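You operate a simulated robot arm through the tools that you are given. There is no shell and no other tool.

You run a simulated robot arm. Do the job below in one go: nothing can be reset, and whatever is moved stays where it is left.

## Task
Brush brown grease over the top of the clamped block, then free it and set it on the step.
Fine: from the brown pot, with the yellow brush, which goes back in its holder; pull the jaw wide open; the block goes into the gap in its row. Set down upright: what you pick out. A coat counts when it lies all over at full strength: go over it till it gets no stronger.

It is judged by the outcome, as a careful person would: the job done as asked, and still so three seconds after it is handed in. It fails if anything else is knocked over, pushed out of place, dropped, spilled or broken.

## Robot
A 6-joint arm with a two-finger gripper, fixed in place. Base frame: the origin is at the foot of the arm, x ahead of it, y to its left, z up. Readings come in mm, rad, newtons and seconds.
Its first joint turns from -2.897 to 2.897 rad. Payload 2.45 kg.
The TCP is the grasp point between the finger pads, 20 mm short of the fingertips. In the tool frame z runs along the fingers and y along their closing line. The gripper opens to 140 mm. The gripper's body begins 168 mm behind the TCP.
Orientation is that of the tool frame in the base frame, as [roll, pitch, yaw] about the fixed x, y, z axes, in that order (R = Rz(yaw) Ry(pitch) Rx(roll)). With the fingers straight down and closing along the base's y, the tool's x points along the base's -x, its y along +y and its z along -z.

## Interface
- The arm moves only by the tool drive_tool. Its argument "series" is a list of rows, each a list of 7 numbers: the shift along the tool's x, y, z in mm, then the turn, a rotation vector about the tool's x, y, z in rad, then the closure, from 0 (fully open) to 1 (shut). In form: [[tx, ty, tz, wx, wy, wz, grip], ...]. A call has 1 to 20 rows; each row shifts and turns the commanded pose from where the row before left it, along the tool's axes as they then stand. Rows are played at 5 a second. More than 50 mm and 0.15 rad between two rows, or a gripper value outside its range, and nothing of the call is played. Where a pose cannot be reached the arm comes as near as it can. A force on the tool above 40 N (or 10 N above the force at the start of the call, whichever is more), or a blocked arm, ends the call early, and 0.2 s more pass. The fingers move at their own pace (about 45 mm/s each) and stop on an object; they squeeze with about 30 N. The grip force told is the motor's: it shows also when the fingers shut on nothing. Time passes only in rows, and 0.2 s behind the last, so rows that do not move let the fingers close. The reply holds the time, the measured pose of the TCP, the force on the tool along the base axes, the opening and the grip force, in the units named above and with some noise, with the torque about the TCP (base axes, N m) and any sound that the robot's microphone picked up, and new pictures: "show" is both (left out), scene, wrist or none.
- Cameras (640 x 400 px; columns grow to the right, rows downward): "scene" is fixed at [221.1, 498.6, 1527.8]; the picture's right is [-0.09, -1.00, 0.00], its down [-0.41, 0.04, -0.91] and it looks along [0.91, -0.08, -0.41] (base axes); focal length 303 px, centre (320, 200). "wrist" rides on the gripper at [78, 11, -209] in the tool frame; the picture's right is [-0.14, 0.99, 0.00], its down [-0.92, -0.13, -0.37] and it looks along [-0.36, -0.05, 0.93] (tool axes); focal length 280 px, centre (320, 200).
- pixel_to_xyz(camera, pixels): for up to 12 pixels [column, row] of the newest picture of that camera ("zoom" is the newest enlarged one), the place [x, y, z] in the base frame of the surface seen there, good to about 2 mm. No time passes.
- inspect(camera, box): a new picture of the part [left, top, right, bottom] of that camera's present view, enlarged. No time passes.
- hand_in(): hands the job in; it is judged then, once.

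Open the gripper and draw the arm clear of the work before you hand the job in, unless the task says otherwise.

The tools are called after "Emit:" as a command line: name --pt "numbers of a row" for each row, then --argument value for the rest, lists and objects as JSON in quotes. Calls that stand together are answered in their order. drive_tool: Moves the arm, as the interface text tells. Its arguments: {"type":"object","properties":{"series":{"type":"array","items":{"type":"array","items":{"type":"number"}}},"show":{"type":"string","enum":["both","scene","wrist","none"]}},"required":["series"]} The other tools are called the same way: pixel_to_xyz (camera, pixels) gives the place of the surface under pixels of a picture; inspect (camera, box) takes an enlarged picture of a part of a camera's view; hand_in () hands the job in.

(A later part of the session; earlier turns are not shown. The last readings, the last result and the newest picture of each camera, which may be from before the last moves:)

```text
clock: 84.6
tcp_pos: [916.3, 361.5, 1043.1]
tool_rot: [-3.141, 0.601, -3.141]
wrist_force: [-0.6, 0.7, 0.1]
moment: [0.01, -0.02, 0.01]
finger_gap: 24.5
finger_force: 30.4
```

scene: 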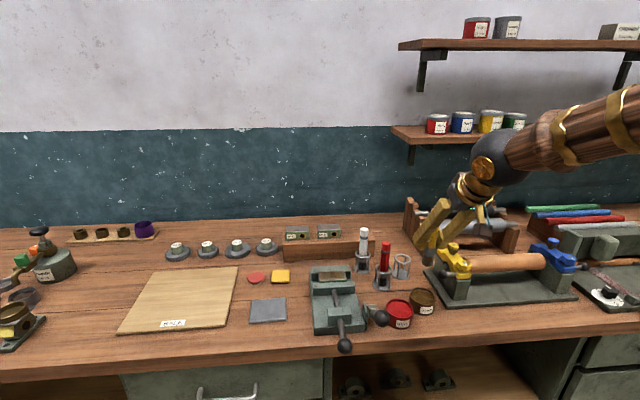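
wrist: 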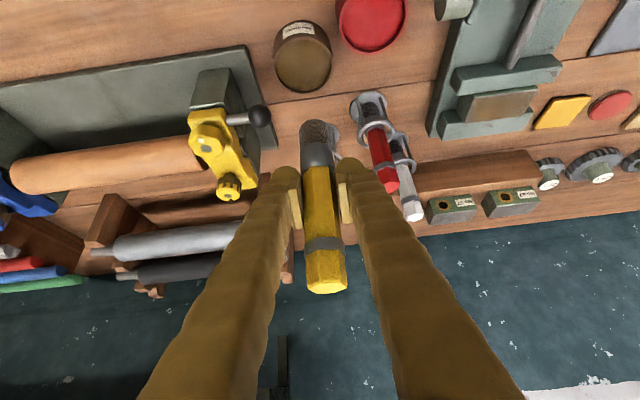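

Not touching yet; I step down 2 mm more in half-steps.

Emit:
drive_tool --pt "0.565 0 0.825 0 0 0 1" --pt "0.565 0 0.825 0 0 0 1" --pt "0 0 0 0 0 0 1" --show "none"

```text
clock: 85.4
tcp_pos: [915.9, 362.6, 1041.4]
tool_rot: [3.14, 0.6, -3.141]
wrist_force: [1.1, -3.1, 12.6]
moment: [-0.15, -0.13, 0.0]
finger_gap: 24.8
finger_force: 30.2
```

Contact with 13 N. I pass over in slow lines, lowering 0.3 mm per line to keep touch.

Emit:
drive_tool --pt "0 9.5 0 0 0 0 1" --pt "0 9.5 0 0 0 0 1" --pt "0 9.5 0 0 0 0 1" --pt "0 9.5 0 0 0 0 1" --pt "0 9.5 0 0 0 0 1" --pt "0 9.5 0 0 0 0 1" --pt "0 9.5 0 0 0 0 1" --pt "0 9.5 0 0 0 0 1" --pt "-7.26 0 5.33 0 0 0 1" --pt "0 -9.5 0 0 0 0 1" --pt "0 -9.5 0 0 0 0 1" --pt "0 -9.5 0 0 0 0 1" --pt "0 -9.5 0 0 0 0 1" --pt "0 -9.5 0 0 0 0 1" --pt "0 -9.5 0 0 0 0 1" --pt "0 -9.5 0 0 0 0 1" --pt "0 -9.5 0 0 0 0 1" --pt "-7.26 0 5.33 0 0 0 1" --show "none"

Emit:
drive_tool --pt "0 9.5 0 0 0 0 1" --pt "0 9.5 0 0 0 0 1" --pt "0 9.5 0 0 0 0 1" --pt "0 9.5 0 0 0 0 1" --pt "0 9.5 0 0 0 0 1" --pt "0 9.5 0 0 0 0 1" --pt "0 9.5 0 0 0 0 1" --pt "0 9.5 0 0 0 0 1" --pt "-7.26 0 5.33 0 0 0 1" --pt "0 -9.5 0 0 0 0 1" --pt "0 -9.5 0 0 0 0 1" --pt "0 -9.5 0 0 0 0 1" --pt "0 -9.5 0 0 0 0 1" --pt "0 -9.5 0 0 0 0 1" --pt "0 -9.5 0 0 0 0 1" --pt "0 -9.5 0 0 0 0 1" --pt "0 -9.5 0 0 0 0 1" --show "both"

Emit:
inspect --camera "scene" --box '[315, 255, 365, 287]'

Emit:
inspect --camera "wrist" --box '[260, 60, 420, 170]'

```text
clock: 89.2
tcp_pos: [934.5, 363.1, 1040.7]
tool_rot: [3.141, 0.601, 3.141]
wrist_force: [0.0, -0.7, -0.3]
moment: [0.03, -0.02, -0.05]
finger_gap: 24.9
finger_force: 30.2
```

```text
clock: 92.8
tcp_pos: [944.1, 361.9, 1040.3]
tool_rot: [3.139, 0.601, -3.141]
wrist_force: [0.3, 3.0, 13.0]
moment: [0.26, 0.04, -0.01]
finger_gap: 24.7
finger_force: 30.2
```

scene: 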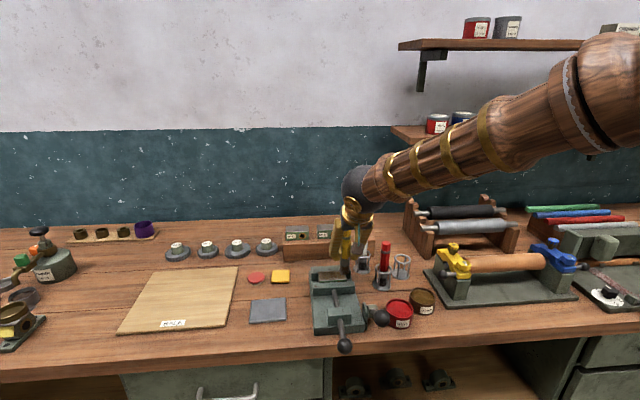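
wrist: 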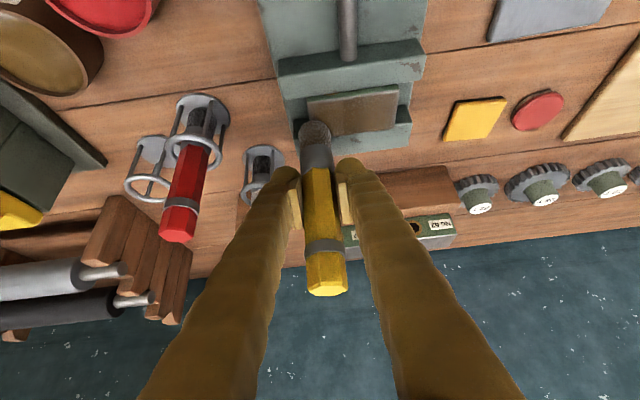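

```text
12.50 times, centred on (340, 271) of scene
```

zoom: 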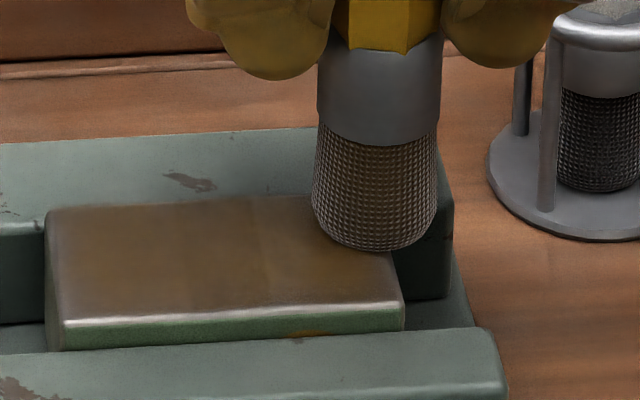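

```text
3.64 times, centred on (340, 115) of wrist
```

zoom: 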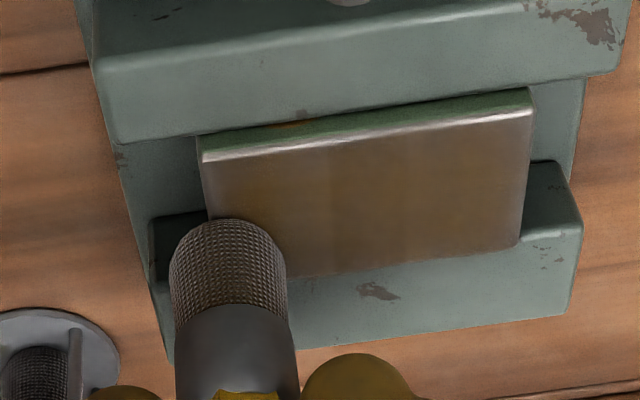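

It looks nearly the same as in the same view before, so it is close to its limit. I do one more perimeter pass in firm contact, finishing along y≈361.

Emit:
drive_tool --pt "-3.9 0 3.1 0 0 0 1" --pt "0 11 0 0 0 0 1" --pt "0 11 0 0 0 0 1" --pt "0 11 0 0 0 0 1" --pt "0 11 0 0 0 0 1" --pt "0 11 0 0 0 0 1" --pt "0 11 0 0 0 0 1" --pt "0 11 0 0 0 0 1" --pt "7.8 0 -4.97 0 0 0 1" --pt "7.63 0 -5.22 0 0 0 1" --pt "7.63 0 -5.22 0 0 0 1" --pt "7.63 0 -5.22 0 0 0 1" --pt "0.17 -11 0.25 0 0 0 1" --pt "0 -11 0 0 0 0 1" --pt "0 -11 0 0 0 0 1" --pt "0 -11 0 0 0 0 1" --pt "0 -11 0 0 0 0 1" --pt "0 -11 0 0 0 0 1" --pt "0 -11 0 0 0 0 1" --pt "0 0 0 0 0 0 1" --show "none"

Emit:
drive_tool --pt "-7.46 0 5.5 0 0 0 1" --pt "-7.63 0 5.22 0 0 0 1" --pt "-7.63 0 5.22 0 0 0 1" --pt "-7.63 0 5.22 0 0 0 1" --pt "5.4 11 -3.7 0 0 0 1" --pt "5.4 11 -3.7 0 0 0 1" --pt "5.4 11 -3.7 0 0 0 1" --pt "0 11 0 0 0 0 1" --pt "0 11 0 0 0 0 1" --pt "0 11 0 0 0 0 1" --pt "0 11 0 0 0 0 1" --pt "-11.6 0 -17 0 0 0 1" --pt "-11.6 0 -17 0 0 0 1" --pt "-11.6 0 -17 0 0 0 1" --pt "-11.6 0 -17 0 0 0 1" --pt "0 0 0 0 0 0 1"

Emit:
inspect --camera "scene" --box '[315, 255, 365, 287]'

Emit:
pixel_to_xyz --camera "wrist" --pixels '[[327, 288], [318, 150], [313, 126], [320, 200]]'

```text
clock: 97.0
tcp_pos: [910.8, 359.9, 1039.3]
tool_rot: [3.14, 0.6, 3.141]
wrist_force: [-0.6, -0.2, 7.3]
moment: [-0.05, -0.03, -0.07]
finger_gap: 24.9
finger_force: 29.9
```

```text
clock: 100.4
tcp_pos: [928.5, 437.9, 1120.9]
tool_rot: [3.141, 0.599, -3.141]
wrist_force: [0.5, 0.2, 0.1]
moment: [-0.03, 0.01, 0.01]
finger_gap: 25.2
finger_force: 30.0
```

scene: 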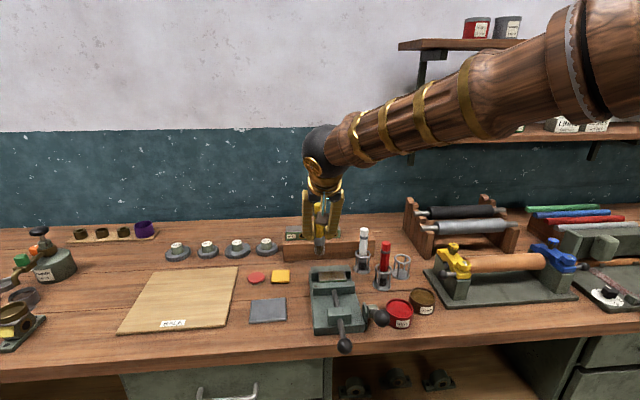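
wrist: 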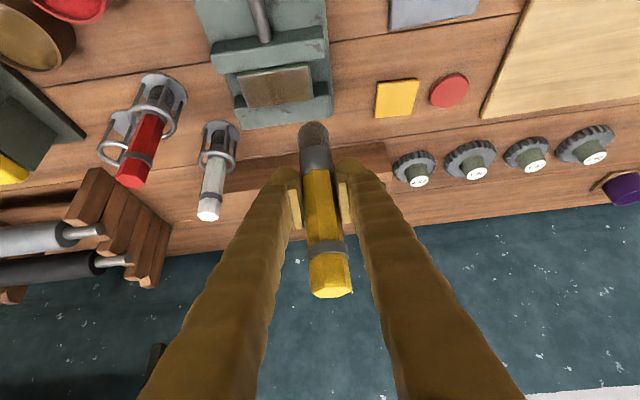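

```text
12.50 times, centred on (340, 271) of scene
```

zoom: 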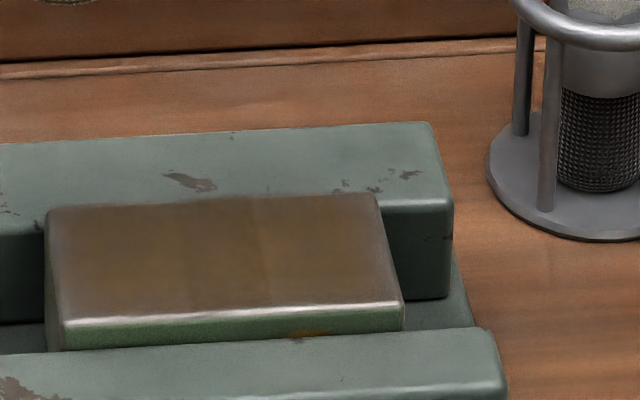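

```text
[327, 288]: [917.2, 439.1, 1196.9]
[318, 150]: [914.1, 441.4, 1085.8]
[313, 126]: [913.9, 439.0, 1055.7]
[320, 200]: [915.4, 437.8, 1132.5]
```

I zoom in closely on the top to see whether it is even, from both cameras.

Emit:
inspect --camera "scene" --box '[316, 268, 350, 286]'

Emit:
inspect --camera "wrist" --box '[230, 55, 330, 120]'

```text
16.00 times, centred on (333, 277) of scene
```

zoom: 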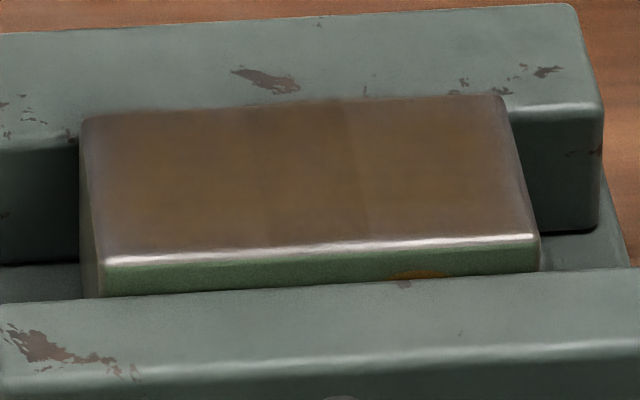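

```text
6.15 times, centred on (280, 88) of wrist
```

zoom: 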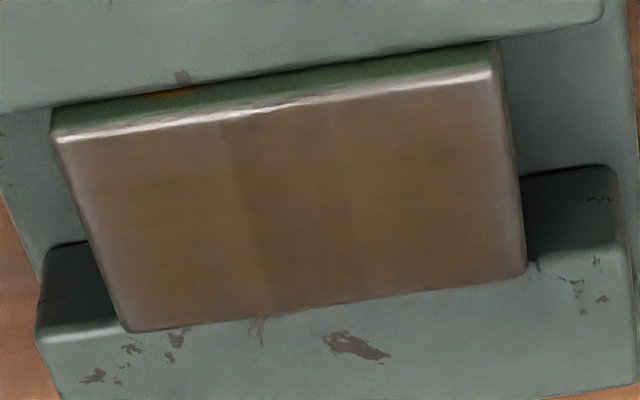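

The colour boundary moves with the arm's shadow, so the coat itself looks even. I move to the earlier viewing spot over the pot for a like-for-like comparison.

Emit:
drive_tool --pt "5.95 -27.9 -4.3 0 0 0 1" --pt "5.95 -27.9 -4.3 0 0 0 1" --pt "5.95 -27.9 -4.3 0 0 0 1" --pt "5.95 -27.9 -4.3 0 0 0 1" --pt "5.95 -27.9 -4.3 0 0 0 1" --pt "5.95 -27.9 -4.3 0 0 0 1" --pt "5.95 -27.9 -4.3 0 0 0 1" --pt "5.95 -27.9 -4.3 0 0 0 1" --pt "5.95 -27.9 -4.3 0 0 0 1" --pt "5.95 -27.9 -4.3 0 0 0 1" --pt "0 0 0 0 0 0 1"

Emit:
inspect --camera "scene" --box '[315, 260, 355, 285]'

Emit:
inspect --camera "wrist" --box '[440, 60, 560, 140]'

```text
clock: 102.8
tcp_pos: [852.8, 162.3, 1116.2]
tool_rot: [3.141, 0.599, 3.141]
wrist_force: [0.0, 0.2, -1.1]
moment: [0.01, 0.01, 0.0]
finger_gap: 25.0
finger_force: 30.0
```

scene: 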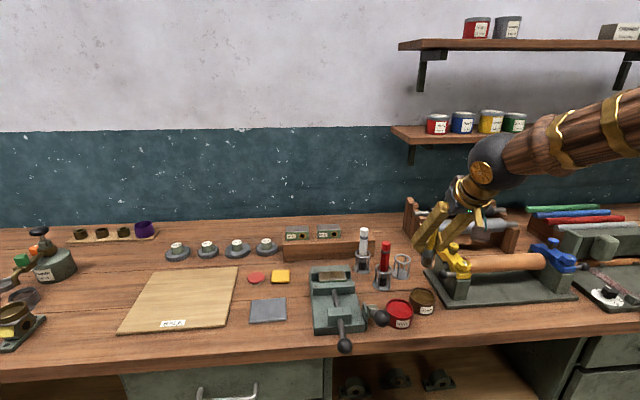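
wrist: 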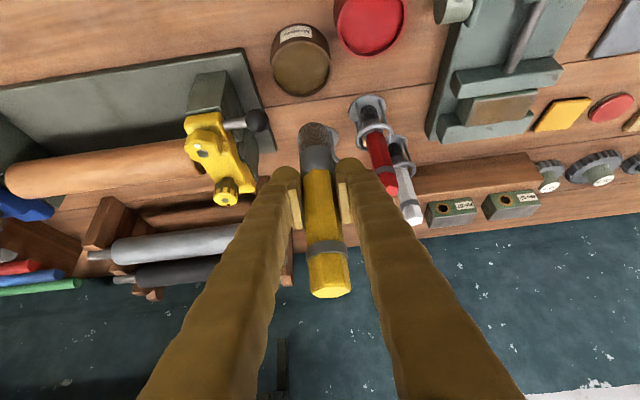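

```text
16.00 times, centred on (335, 272) of scene
```

zoom: 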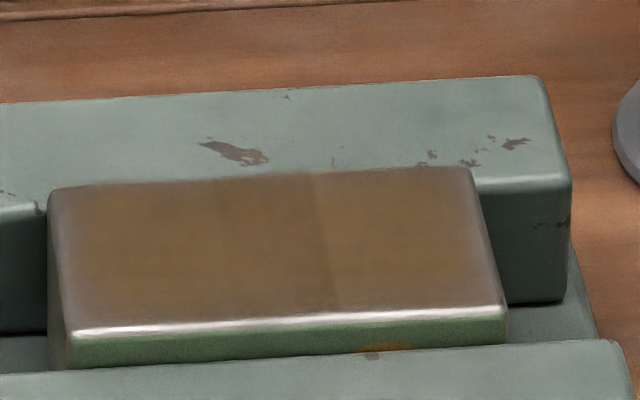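

```text
5.00 times, centred on (500, 100) of wrist
```

zoom: 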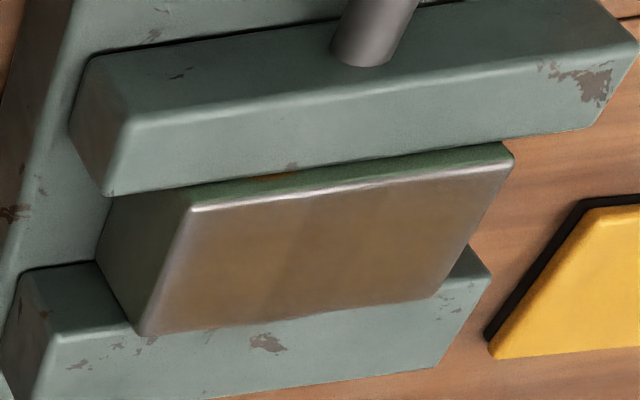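

The coat looks the same as at the last two checks, so it has reached full strength. I measure how the brush sits in hand before returning it.

Emit:
pixel_to_xyz --camera "wrist" --pixels '[[330, 290], [319, 290], [342, 288], [325, 248], [322, 215], [304, 150], [332, 146], [318, 150], [303, 132], [330, 128], [315, 126], [330, 135]]'

Emit:
inspect --camera "scene" --box '[385, 225, 445, 300]'

```text
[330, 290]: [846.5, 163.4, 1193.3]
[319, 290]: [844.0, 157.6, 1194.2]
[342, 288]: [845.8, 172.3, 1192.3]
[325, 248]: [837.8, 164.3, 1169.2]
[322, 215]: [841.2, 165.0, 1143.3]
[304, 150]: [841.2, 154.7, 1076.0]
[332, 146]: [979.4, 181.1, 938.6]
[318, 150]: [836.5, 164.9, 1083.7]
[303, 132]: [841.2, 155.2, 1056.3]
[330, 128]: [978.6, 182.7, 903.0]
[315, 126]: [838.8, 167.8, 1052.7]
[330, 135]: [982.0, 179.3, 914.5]
```

```text
5.33 times, centred on (415, 262) of scene
```

zoom: 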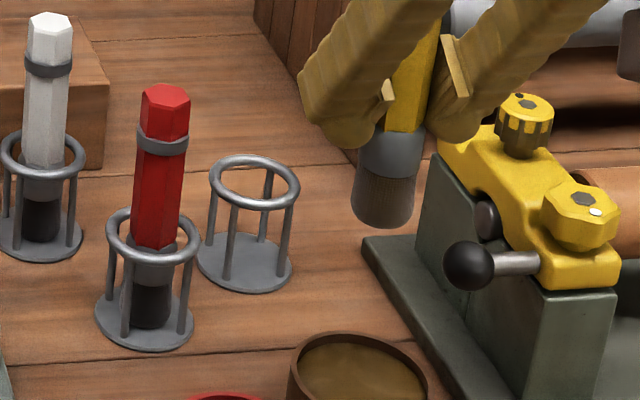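

The brush is upright; tip offset is about 70 mm. I measure the lowest finger points in the zoom to see how low I can go over the ring.

Emit:
pixel_to_xyz --camera "zoom" --pixels '[[355, 146], [365, 140], [340, 138], [455, 136], [468, 130], [385, 226], [255, 160], [253, 207], [253, 198], [213, 180], [297, 190], [245, 270]]'

```text
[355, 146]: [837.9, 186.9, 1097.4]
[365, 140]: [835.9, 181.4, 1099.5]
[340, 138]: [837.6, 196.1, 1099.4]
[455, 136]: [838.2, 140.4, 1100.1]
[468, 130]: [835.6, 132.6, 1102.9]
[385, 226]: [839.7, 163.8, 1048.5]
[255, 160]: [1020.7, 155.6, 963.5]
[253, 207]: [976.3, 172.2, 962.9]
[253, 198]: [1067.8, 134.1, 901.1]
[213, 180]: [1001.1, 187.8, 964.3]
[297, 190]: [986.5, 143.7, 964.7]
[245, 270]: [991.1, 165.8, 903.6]
```

Ring centre is about (998.5,165.5), top z≈965. I carry the brush above the holder and check alignment there.

Emit:
drive_tool --pt "-24.2 0 16.56 0 0 0 1" --pt "-24.2 0 16.56 0 0 0 1" --pt "-24.2 0 16.56 0 0 0 1" --pt "-24.2 0 16.56 0 0 0 1" --pt "-24.2 0 16.56 0 0 0 1" --pt "11.3 0 16.5 0 0 0 1" --pt "11.3 0 16.5 0 0 0 1" --pt "5.65 0 8.25 0 0 0 1" --pt "0 0 0 0 0 0 1"

Emit:
inspect --camera "wrist" --box '[240, 40, 400, 180]'

Emit:
inspect --camera "scene" --box '[375, 225, 435, 285]'

```text
clock: 104.8
tcp_pos: [1002.7, 160.9, 1071.2]
tool_rot: [3.142, 0.602, -3.141]
wrist_force: [0.1, -0.1, -1.4]
moment: [0.0, 0.0, 0.0]
finger_gap: 25.0
finger_force: 29.8
```

scene: 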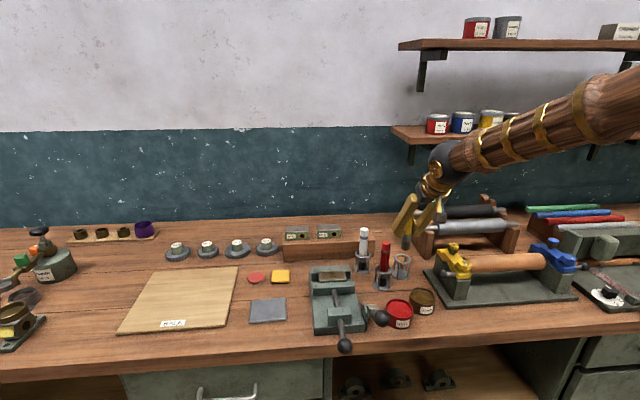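
wrist: 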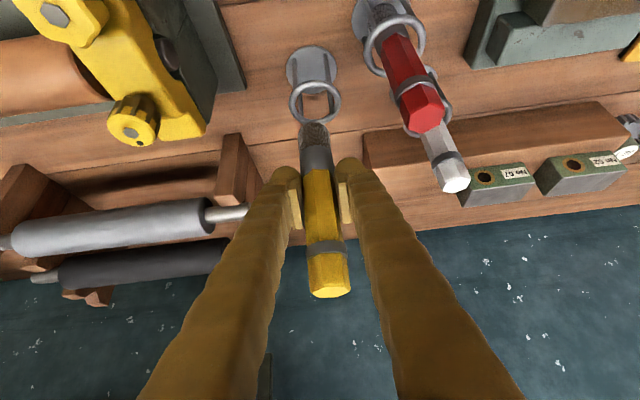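

```text
2.86 times, centred on (320, 110) of wrist
```

zoom: 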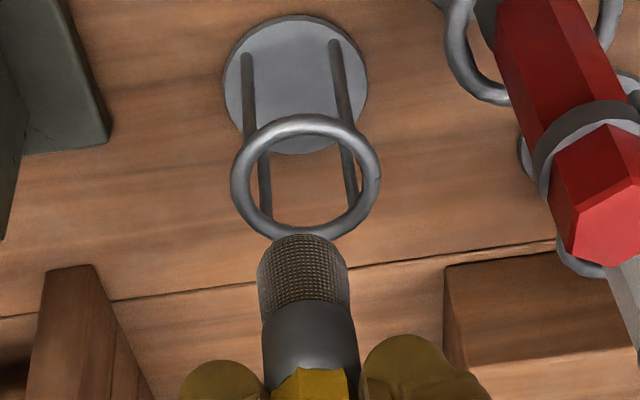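

```text
6.67 times, centred on (405, 255) of scene
```

zoom: 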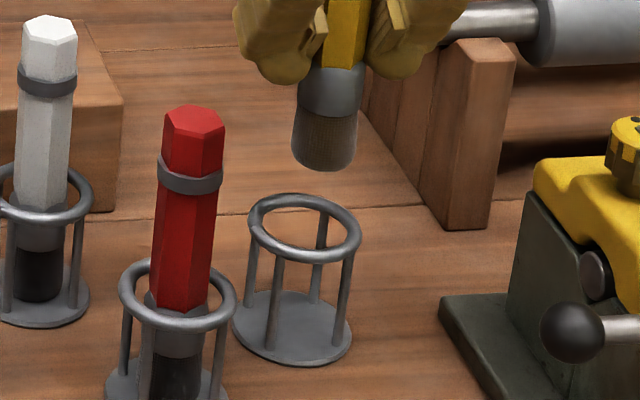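

I measure the brush tip and ring positions in the scene zoom.

Emit:
pixel_to_xyz --camera "zoom" --pixels '[[295, 140], [325, 140], [356, 145], [325, 165], [330, 95], [303, 95], [362, 95], [251, 228], [360, 235], [305, 198], [303, 258], [340, 60]]'

Emit:
pixel_to_xyz --camera "wrist" --pixels '[[305, 130], [315, 128], [326, 130], [316, 152], [306, 155], [330, 150], [293, 102], [338, 100], [316, 83], [313, 122], [325, 215], [322, 290]]'

```text
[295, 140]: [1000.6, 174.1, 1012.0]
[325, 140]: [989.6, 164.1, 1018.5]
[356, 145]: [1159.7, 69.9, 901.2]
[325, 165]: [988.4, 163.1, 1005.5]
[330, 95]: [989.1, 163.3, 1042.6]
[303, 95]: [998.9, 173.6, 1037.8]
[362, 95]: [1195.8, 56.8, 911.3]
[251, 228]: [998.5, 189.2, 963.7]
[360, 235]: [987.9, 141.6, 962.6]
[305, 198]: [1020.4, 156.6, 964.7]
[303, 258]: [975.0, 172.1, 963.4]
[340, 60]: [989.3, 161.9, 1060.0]
```

```text
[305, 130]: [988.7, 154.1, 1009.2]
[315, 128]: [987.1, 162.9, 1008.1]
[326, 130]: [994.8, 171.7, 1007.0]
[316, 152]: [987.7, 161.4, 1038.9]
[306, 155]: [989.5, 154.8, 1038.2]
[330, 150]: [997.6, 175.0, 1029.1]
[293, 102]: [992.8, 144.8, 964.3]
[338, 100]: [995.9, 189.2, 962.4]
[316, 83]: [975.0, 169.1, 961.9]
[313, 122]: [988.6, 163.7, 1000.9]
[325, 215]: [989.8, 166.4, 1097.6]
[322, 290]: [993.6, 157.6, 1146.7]
```

The tip is at about (1000.5,163) against the ring centre (998,166): I shift by (−2,+2.5) and lower 76 mm into the holder.

Emit:
drive_tool --pt "1.65 2.5 -1.13 0 0 0 1" --pt "7.15 0 10.45 0 0 0 1" --pt "7.15 0 10.45 0 0 0 1" --pt "7.15 0 10.45 0 0 0 1" --pt "7.15 0 10.45 0 0 0 1" --pt "7.15 0 10.45 0 0 0 1" --pt "7.15 0 10.45 0 0 0 1" --pt "0 0 0 0 0 0 1"

Emit:
inspect --camera "scene" --box '[375, 225, 435, 285]'

Emit:
inspect --camera "wrist" --box '[240, 60, 400, 200]'

```text
clock: 106.6
tcp_pos: [998.9, 163.1, 996.8]
tool_rot: [-3.141, 0.602, -3.14]
wrist_force: [0.9, -0.1, -0.9]
moment: [0.0, -0.02, -0.03]
finger_gap: 25.0
finger_force: 29.7
```

scene: 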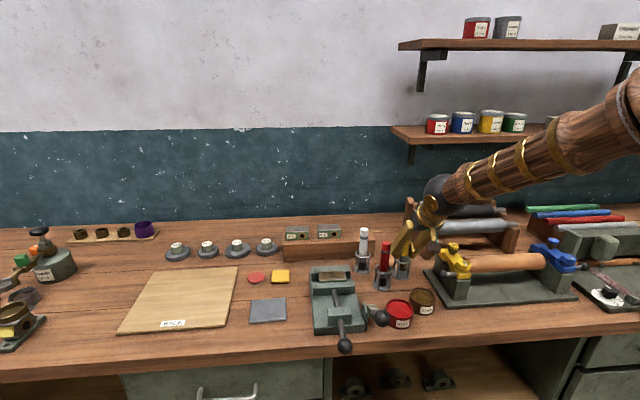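
wrist: 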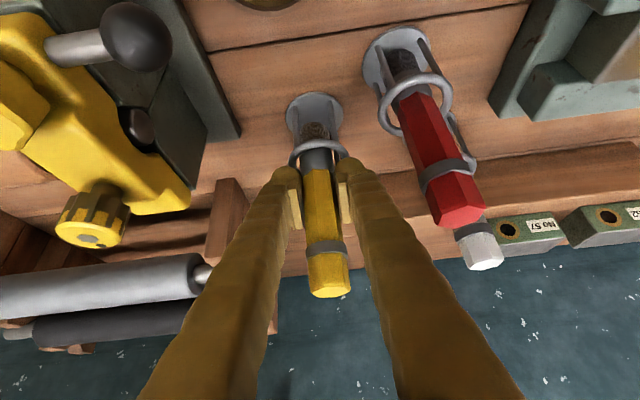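

```text
6.67 times, centred on (405, 255) of scene
```

zoom: 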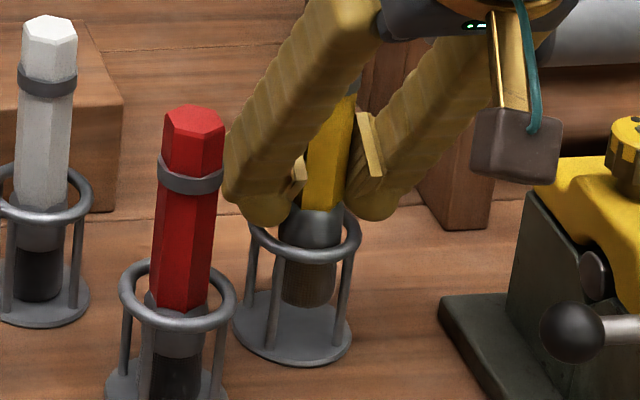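

```text
2.86 times, centred on (320, 130) of wrist
```

zoom: 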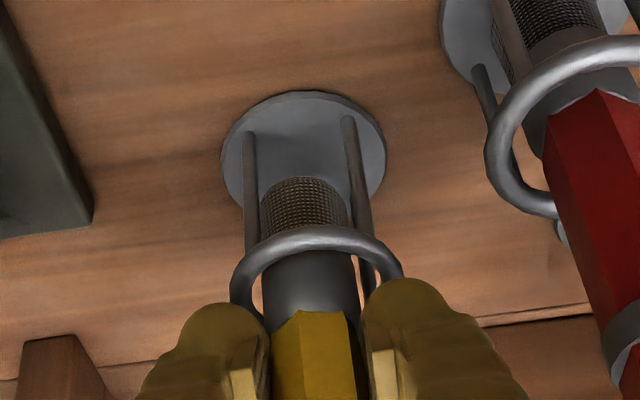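

The brush is inside the holder with the fingers just above the ring. I ease down 2 mm more, watching the force.

Emit:
drive_tool --pt "0.565 0 0.825 0 0 0 1" --pt "0.565 0 0.825 0 0 0 1" --pt "0 0 0 0 0 0 1" --show "none"

Emit:
inspect --camera "scene" --box '[385, 240, 420, 285]'

Emit:
pixel_to_xyz --camera "zoom" --pixels '[[190, 125], [220, 130], [310, 125], [230, 240], [240, 170], [175, 130], [330, 120], [260, 255]]'

```text
clock: 107.4
tcp_pos: [998.7, 163.0, 993.0]
tool_rot: [-3.14, 0.601, 3.141]
wrist_force: [-0.1, -0.1, -1.4]
moment: [0.01, 0.01, 0.05]
finger_gap: 25.1
finger_force: 30.3
```

```text
8.89 times, centred on (402, 262) of scene
```

zoom: 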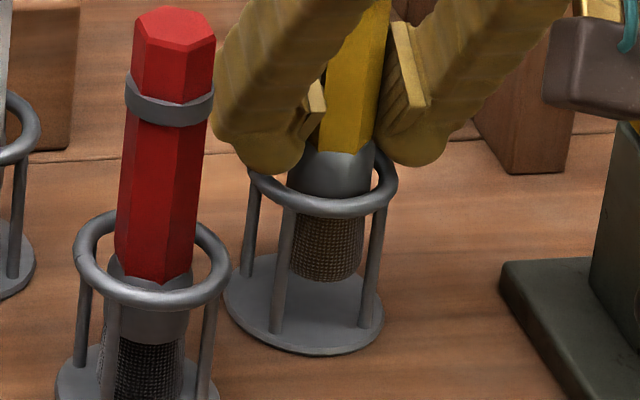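

```text
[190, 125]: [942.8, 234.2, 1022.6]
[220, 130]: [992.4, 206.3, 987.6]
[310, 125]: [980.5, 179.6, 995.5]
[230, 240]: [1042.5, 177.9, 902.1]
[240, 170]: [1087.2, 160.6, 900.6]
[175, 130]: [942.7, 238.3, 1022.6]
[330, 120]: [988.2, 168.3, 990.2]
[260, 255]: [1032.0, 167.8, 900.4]
```

No contact. I check the fingertip heights against the ring (965).

Emit:
pixel_to_xyz --camera "zoom" --pixels '[[275, 168], [265, 165], [290, 165], [412, 160], [400, 155], [258, 180], [290, 205], [325, 275], [395, 185]]'

```text
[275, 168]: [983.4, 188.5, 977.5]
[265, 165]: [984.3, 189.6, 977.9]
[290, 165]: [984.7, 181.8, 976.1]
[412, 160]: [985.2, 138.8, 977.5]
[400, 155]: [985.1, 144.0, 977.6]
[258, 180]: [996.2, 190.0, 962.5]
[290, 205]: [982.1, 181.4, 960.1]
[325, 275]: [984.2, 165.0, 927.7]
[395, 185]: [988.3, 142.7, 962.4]
```

The fingertips are a few mm above the ring. I lower 1.5 mm more and open just slightly so the brush slides down guided by fingers and ring.

Emit:
drive_tool --pt "0.85 0 1.24 0 0 0 1" --pt "0 0 0 0 0 0 1" --pt "0 0 0 0 0 0 0.815" --pt "0 0 0 0 0 0 0.808" --pt "0 0 0 0 0 0 0.8" --pt "0 0 0 0 0 0 0.79" --pt "0 0 0 0 0 0 0.78" --pt "0 0 0 0 0 0 0.78" --pt "0 0 0 0 0 0 0.78"

Emit:
inspect --camera "scene" --box '[385, 240, 420, 285]'

```text
clock: 109.4
tcp_pos: [999.8, 163.2, 992.2]
tool_rot: [-3.141, 0.6, -3.141]
wrist_force: [0.4, 0.3, 0.0]
moment: [-0.01, -0.02, 0.05]
finger_gap: 30.7
finger_force: 0.1
```

scene: 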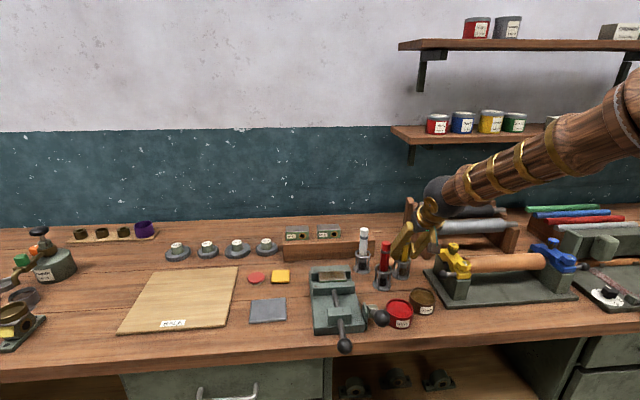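
wrist: 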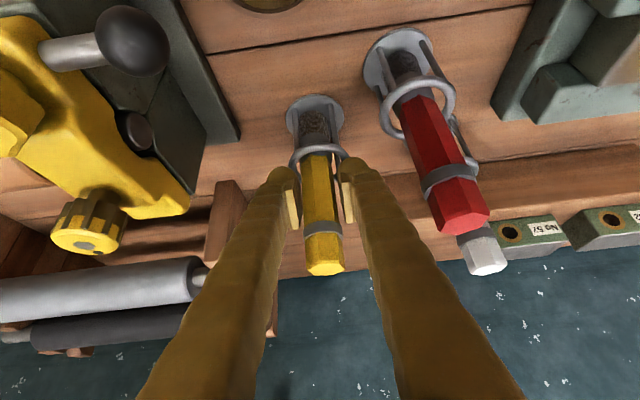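

```text
8.89 times, centred on (402, 262) of scene
```

zoom: 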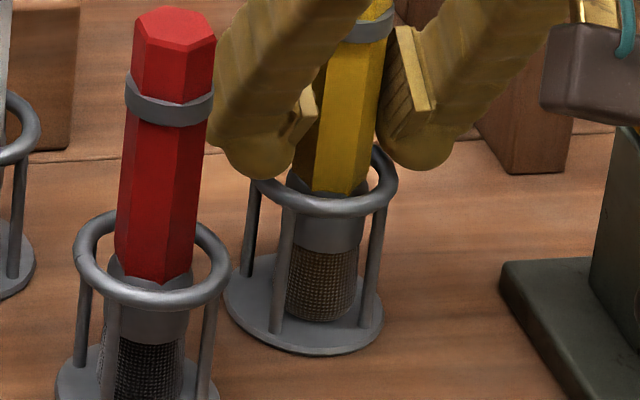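

The brush dropped softly and stands upright in its holder. I open to 70 mm and rise straight up.

Emit:
drive_tool --pt "0 0 0 0 0 0 0.5" --pt "0 0 0 0 0 0 0.5" --pt "0 0 0 0 0 0 0.5" --pt "-5.65 0 -8.25 0 0 0 0.5" --pt "-11.3 0 -16.5 0 0 0 0.5" --pt "-14.1 0 -20.6 0 0 0 0.5" --pt "-14.1 0 -20.6 0 0 0 0.5" --pt "-14.1 0 -20.6 0 0 0 0.5" --pt "-14.1 0 -20.6 0 0 0 0.5" --pt "-14.1 0 -20.6 0 0 0 0.5" --pt "0 0 0 0 0 0 0.5"

Emit:
inspect --camera "scene" --box '[340, 225, 440, 300]'

```text
clock: 111.8
tcp_pos: [998.6, 163.0, 1150.4]
tool_rot: [3.14, 0.601, 3.14]
wrist_force: [0.2, 0.3, 0.4]
moment: [-0.02, 0.01, 0.01]
finger_gap: 70.1
finger_force: 0.0
```

scene: 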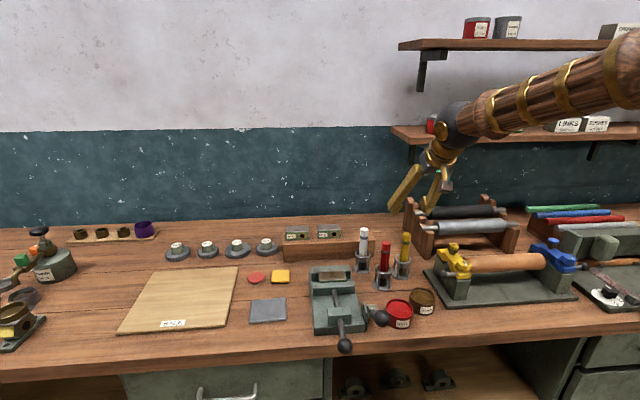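
wrist: 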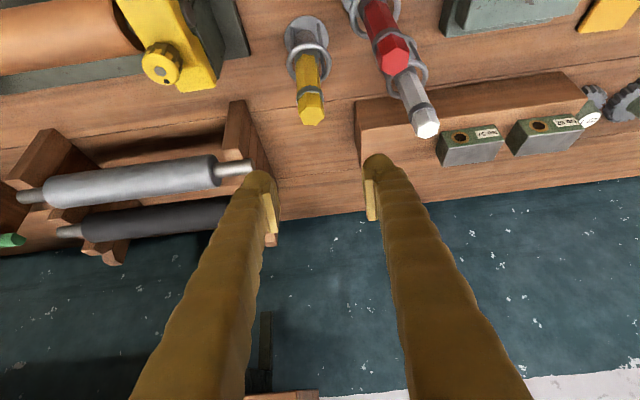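

```text
5.33 times, centred on (390, 262) of scene
```

zoom: 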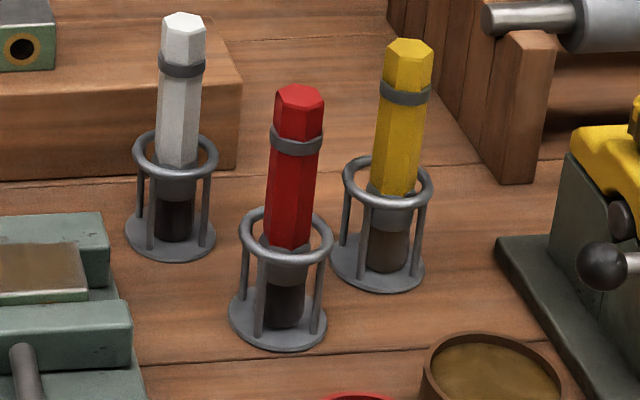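

The brush stands upright in its holder. Now I look closely at the vise and its side lever.

Emit:
inspect --camera "scene" --box '[305, 285, 395, 355]'

Emit:
inspect --camera "scene" --box '[350, 290, 400, 335]'

Emit:
pixel_to_xyz --camera "zoom" --pixels '[[385, 225], [385, 245], [350, 245], [415, 245], [385, 275], [270, 190], [240, 140], [205, 190], [330, 200], [300, 190], [215, 250], [180, 200]]'

```text
5.71 times, centred on (350, 320) of scene
```

zoom: 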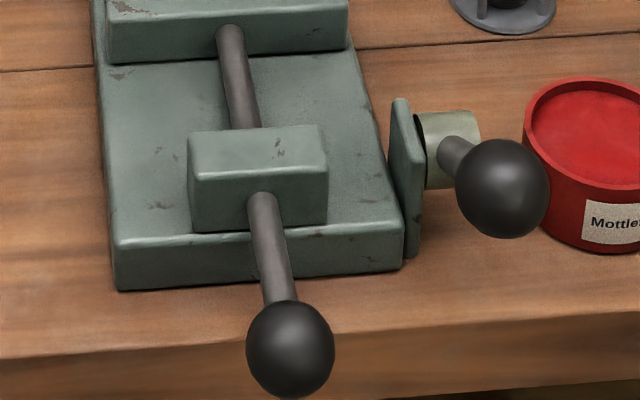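

```text
8.89 times, centred on (375, 312) of scene
```

zoom: 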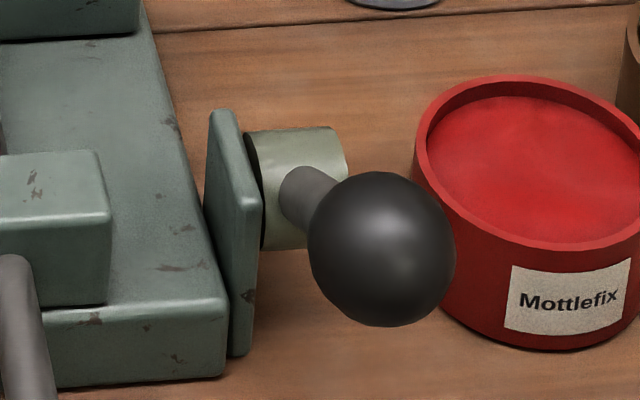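

```text
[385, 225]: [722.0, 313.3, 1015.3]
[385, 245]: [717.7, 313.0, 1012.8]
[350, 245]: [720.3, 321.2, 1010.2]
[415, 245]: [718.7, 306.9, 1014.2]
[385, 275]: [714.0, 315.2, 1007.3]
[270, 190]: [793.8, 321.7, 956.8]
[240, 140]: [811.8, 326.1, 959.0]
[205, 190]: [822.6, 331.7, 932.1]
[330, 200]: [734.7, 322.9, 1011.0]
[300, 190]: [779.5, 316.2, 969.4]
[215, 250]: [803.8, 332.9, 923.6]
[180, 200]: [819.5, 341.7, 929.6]
```

The side lever turns on a boss at about (800,322,945) with its ball at (725,313,1010); the pull rod's ball is near (705,399,955). I move above the front of the vise with the tool upright to see both closely.

Emit:
drive_tool --pt "22.3 19.75 -20.3 0 0 0 0.4" --pt "22.3 19.75 -20.3 0 0 0 0.4" --pt "22.3 19.75 -20.3 0 0 0 0.4" --pt "22.3 19.75 -20.3 0 0 0 0.4" --pt "22.3 19.75 -20.3 0 0 0 0.4" --pt "22.3 19.75 -20.3 0 0 0 0.4" --pt "22.3 19.75 -20.3 0 0 0 0.4" --pt "22.3 19.75 -20.3 0 0 0 0.4" --pt "22.3 19.75 -20.3 0 0 0 0.4" --pt "22.3 19.75 -20.3 0 0 0 0.4" --pt "22.3 19.75 -20.3 0 0 0 0.4" --pt "22.3 19.75 -20.3 0 0 0 0.4" --pt "0 0 0 0 0.15 0 0.4" --pt "0 0 0 0 0.15 0 0.4" --pt "0 0 0 0 0.15 0 0.4" --pt "0 0 0 0 0.15 0 0.4" --pt "0 0 0 0 0 0 0.4"

Emit:
inspect --camera "wrist" --box '[180, 60, 460, 300]'

```text
clock: 115.4
tcp_pos: [641.7, 400.7, 1196.8]
tool_rot: [-3.141, 0.0, -3.141]
wrist_force: [0.2, -0.6, -0.2]
moment: [0.01, -0.02, 0.02]
finger_gap: 84.1
finger_force: 0.0
```

scene: 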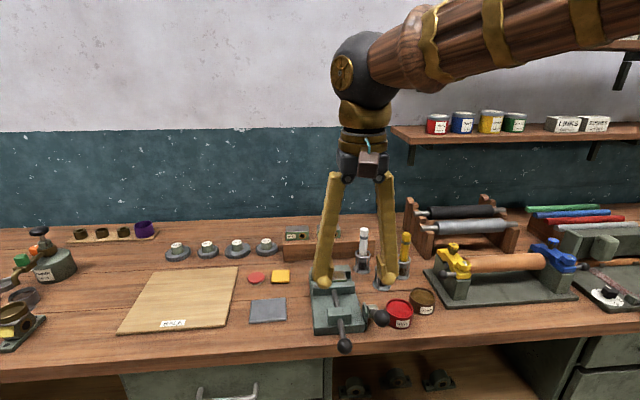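
wrist: 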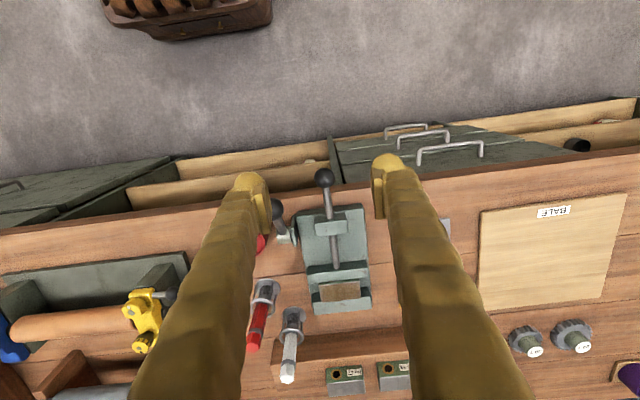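

```text
1.67 times, centred on (320, 180) of wrist
```

zoom: 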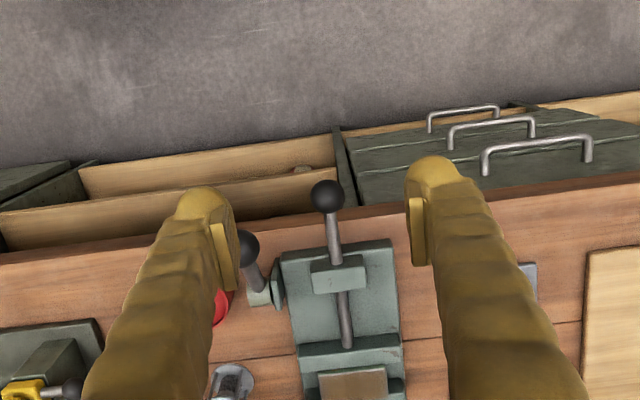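

I measure the pull ball (wrist (324,178)), rod, bracket and the side ball (277,208).

Emit:
pixel_to_xyz --camera "wrist" --pixels '[[324, 178], [316, 178], [332, 178], [324, 171], [324, 186], [327, 200], [330, 227], [335, 250], [277, 208], [282, 228], [290, 238], [320, 272]]'

Emit:
pixel_to_xyz --camera "scene" --pixels '[[345, 345], [339, 345], [351, 345], [345, 339], [345, 351], [342, 330], [341, 325], [373, 318], [387, 318], [380, 312], [380, 324], [350, 355]]'

```text
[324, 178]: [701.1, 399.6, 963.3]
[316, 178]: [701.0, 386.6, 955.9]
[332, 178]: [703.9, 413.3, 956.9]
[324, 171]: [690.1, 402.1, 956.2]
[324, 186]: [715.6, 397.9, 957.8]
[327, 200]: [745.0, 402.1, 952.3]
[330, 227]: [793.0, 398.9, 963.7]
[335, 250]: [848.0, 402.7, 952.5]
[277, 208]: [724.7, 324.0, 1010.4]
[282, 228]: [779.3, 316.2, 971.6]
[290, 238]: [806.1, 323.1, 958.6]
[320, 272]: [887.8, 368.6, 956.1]
```

```text
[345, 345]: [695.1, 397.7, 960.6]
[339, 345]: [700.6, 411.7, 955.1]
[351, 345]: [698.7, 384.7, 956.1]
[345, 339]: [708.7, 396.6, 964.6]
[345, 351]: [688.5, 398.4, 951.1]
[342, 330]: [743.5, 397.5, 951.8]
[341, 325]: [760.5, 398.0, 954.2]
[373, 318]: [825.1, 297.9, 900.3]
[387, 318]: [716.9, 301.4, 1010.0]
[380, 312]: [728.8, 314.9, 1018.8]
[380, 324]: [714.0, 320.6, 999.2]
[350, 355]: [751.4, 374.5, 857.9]
```

Ball fits: pull knob centre ≈ (703.5,400,946), radius 17; lever knob centre ≈ (729,313,1003). I first descend over the pull knob with a 60 mm opening.

Emit:
drive_tool --pt "-12.36 -0.1 29.4 0 0 0 0.57" --pt "-12.36 -0.1 29.4 0 0 0 0.57" --pt "-12.36 -0.1 29.4 0 0 0 0.57" --pt "-12.36 -0.1 29.4 0 0 0 0.57" --pt "-12.36 -0.1 29.4 0 0 0 0.57" --pt "0 0 20 0 0 0 0.57" --pt "0 0 20 0 0 0 0.57" --pt "0 0 0 0 0 0 0.57"

Emit:
inspect --camera "wrist" --box '[220, 100, 440, 260]'

Emit:
inspect --camera "scene" --box '[300, 240, 420, 360]'

```text
clock: 117.2
tcp_pos: [706.2, 397.8, 1008.6]
tool_rot: [-3.141, 0.001, 3.141]
wrist_force: [0.6, -0.1, -0.4]
moment: [-0.02, -0.02, 0.01]
finger_gap: 60.2
finger_force: 0.0
```

scene: 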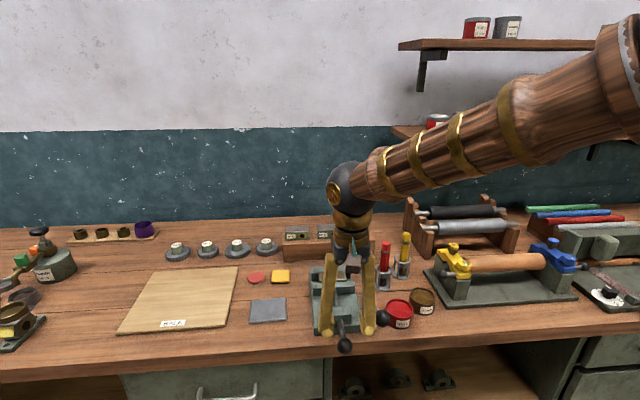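
wrist: 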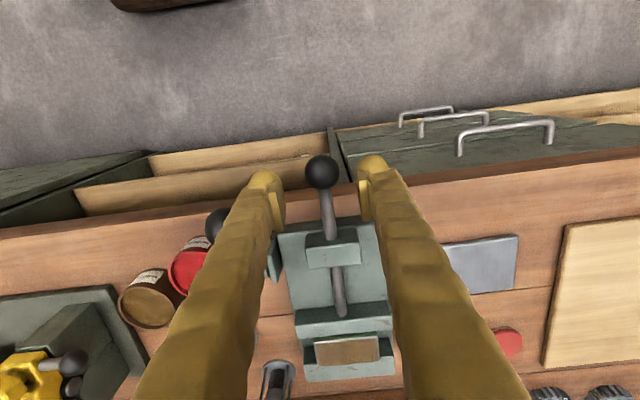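

```text
2.50 times, centred on (330, 180) of wrist
```

zoom: 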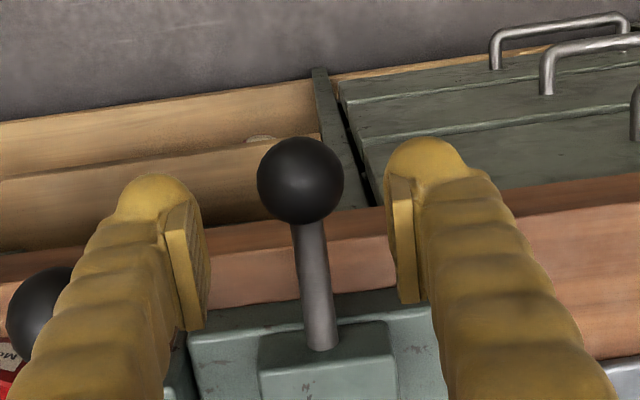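

```text
3.33 times, centred on (360, 300) of scene
```

zoom: 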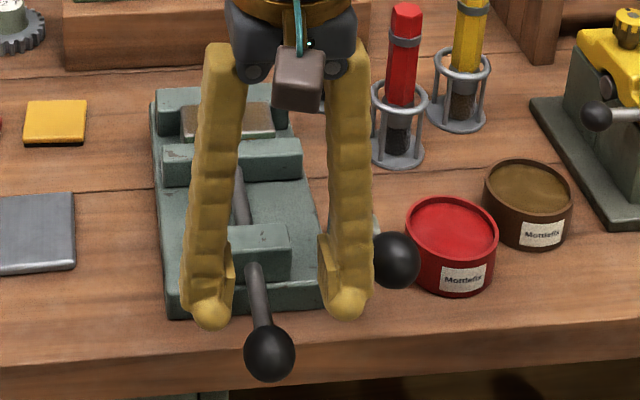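

Clear on both sides. I lower around the knob to z≈943 and close on it.

Emit:
drive_tool --pt "0.5 0.4 13 0 0 0 0.57" --pt "0.5 0.4 13 0 0 0 0.57" --pt "0.5 0.4 13 0 0 0 0.57" --pt "0.5 0.4 13 0 0 0 0.57" --pt "0 0 13 0 0 0 0.57" --pt "0 0 0 0 0 0 0.7" --pt "0 0 0 0 0 0 0.8" --pt "0 0 0 0 0 0 0.9" --pt "0 0 0 0 0 0 1" --pt "0 0 0 0 0 0 1"

Emit:
inspect --camera "wrist" --box '[220, 100, 440, 260]'

```text
clock: 119.4
tcp_pos: [700.0, 400.9, 944.9]
tool_rot: [-3.141, 0.001, 3.14]
wrist_force: [-2.0, -30.1, -3.9]
moment: [0.0, -0.01, -0.15]
finger_gap: 32.0
finger_force: 45.4
```

scene: 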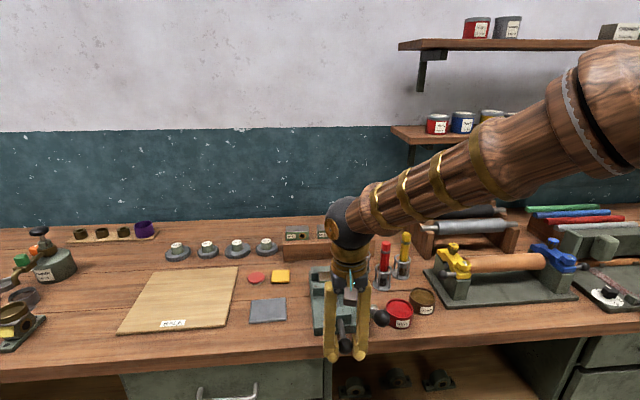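
wrist: 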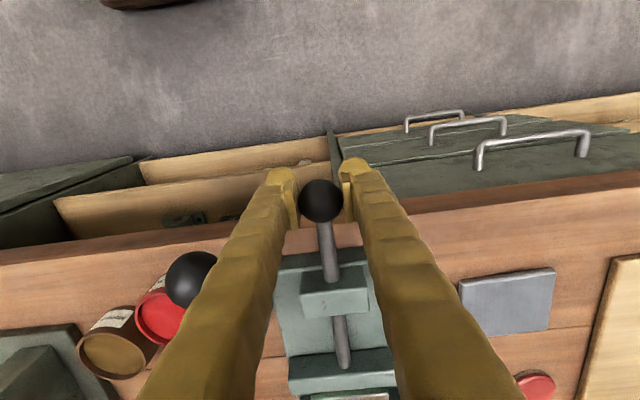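

```text
2.50 times, centred on (330, 180) of wrist
```

zoom: 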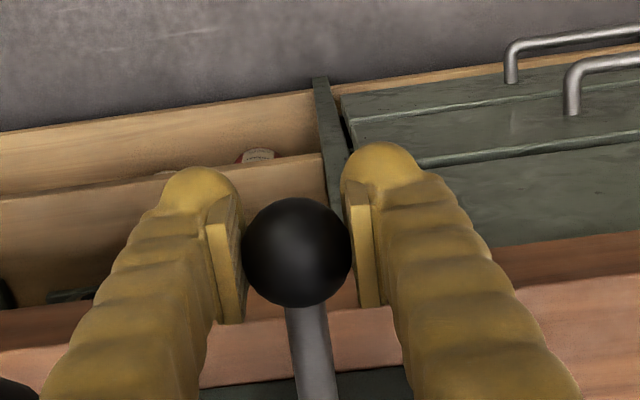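

One finger presses sideways (−30 N in y), so I shift the tool by −1.5 mm in y to centre on the knob.

Emit:
drive_tool --pt "0 -0.8 0 0 0 0 1" --pt "0 -0.8 0 0 0 0 1" --pt "0 0 0 0 0 0 1" --show "none"

```text
clock: 120.2
tcp_pos: [699.9, 400.5, 945.6]
tool_rot: [-3.14, -0.001, 3.141]
wrist_force: [-4.2, -23.1, -16.6]
moment: [0.1, 0.0, -0.11]
finger_gap: 32.1
finger_force: 44.5
```

Still −23 N sideways; I shift another 2 mm in −y.

Emit:
drive_tool --pt "0 -0.8 0 0 0 0 1" --pt "0 -0.8 0 0 0 0 1" --pt "0 -0.8 0 0 0 0 1" --pt "0 0 0 0 0 0 1" --show "none"

```text
clock: 121.0
tcp_pos: [700.3, 400.2, 946.4]
tool_rot: [3.139, 0.004, -3.141]
wrist_force: [0.5, 9.1, -1.5]
moment: [-0.01, 0.03, 0.06]
finger_gap: 31.7
finger_force: 45.3
stopped in row 4: the force on the tool passed its limit at 43 N (the readings are from after the stop); the commanded pose is now the measured one
```

The commanded pose has been reset and forces are small now. I pull gently toward the robot (−x) with 3 mm rows.

Emit:
drive_tool --pt "2 0 0 0 0 0 1" --pt "3 0 0 0 0 0 1" --pt "3 0 0 0 0 0 1" --pt "3 0 0 0 0 0 1" --pt "0 0 0 0 0 0 1"

```text
clock: 122.2
tcp_pos: [691.8, 399.9, 947.0]
tool_rot: [3.138, 0.005, -3.14]
wrist_force: [35.9, 9.6, 3.0]
moment: [-0.03, -0.21, 0.09]
finger_gap: 31.8
finger_force: 45.4
```

scene: 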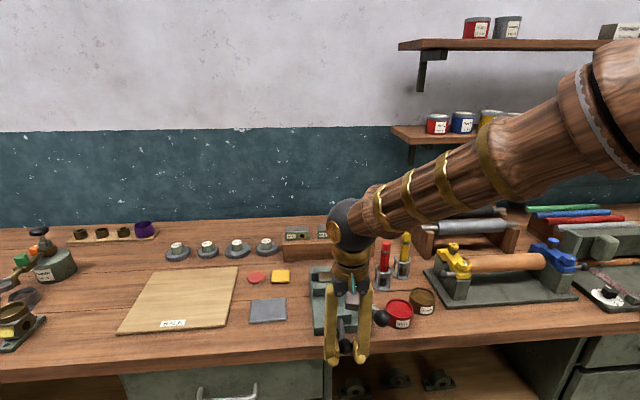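
wrist: 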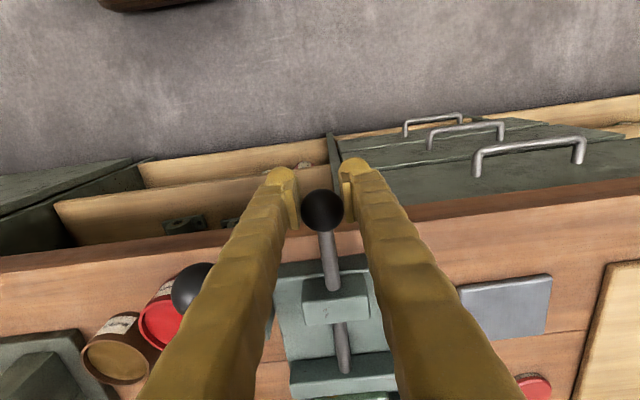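

Force is 36 N and the fingers are sliding over the knob, so the jaw seems locked. I check whether the knob moved.

Emit:
pixel_to_xyz --camera "wrist" --pixels '[[322, 210], [322, 198], [330, 250], [335, 305], [322, 220]]'

Emit:
inspect --camera "scene" --box '[300, 250, 400, 360]'

```text
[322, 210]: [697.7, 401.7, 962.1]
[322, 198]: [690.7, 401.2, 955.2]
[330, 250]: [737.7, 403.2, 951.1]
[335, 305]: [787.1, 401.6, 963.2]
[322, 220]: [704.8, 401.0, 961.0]
```

```text
3.64 times, centred on (350, 305) of scene
```

zoom: 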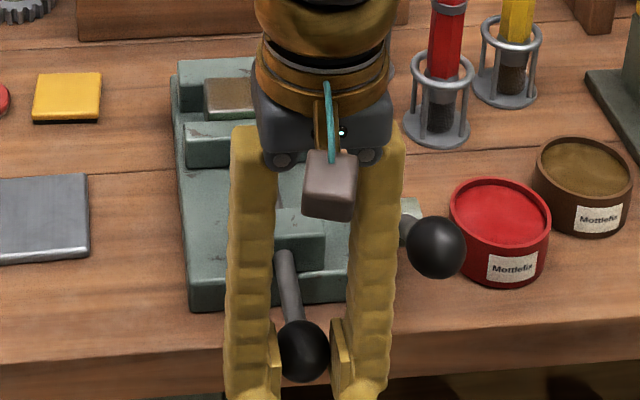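

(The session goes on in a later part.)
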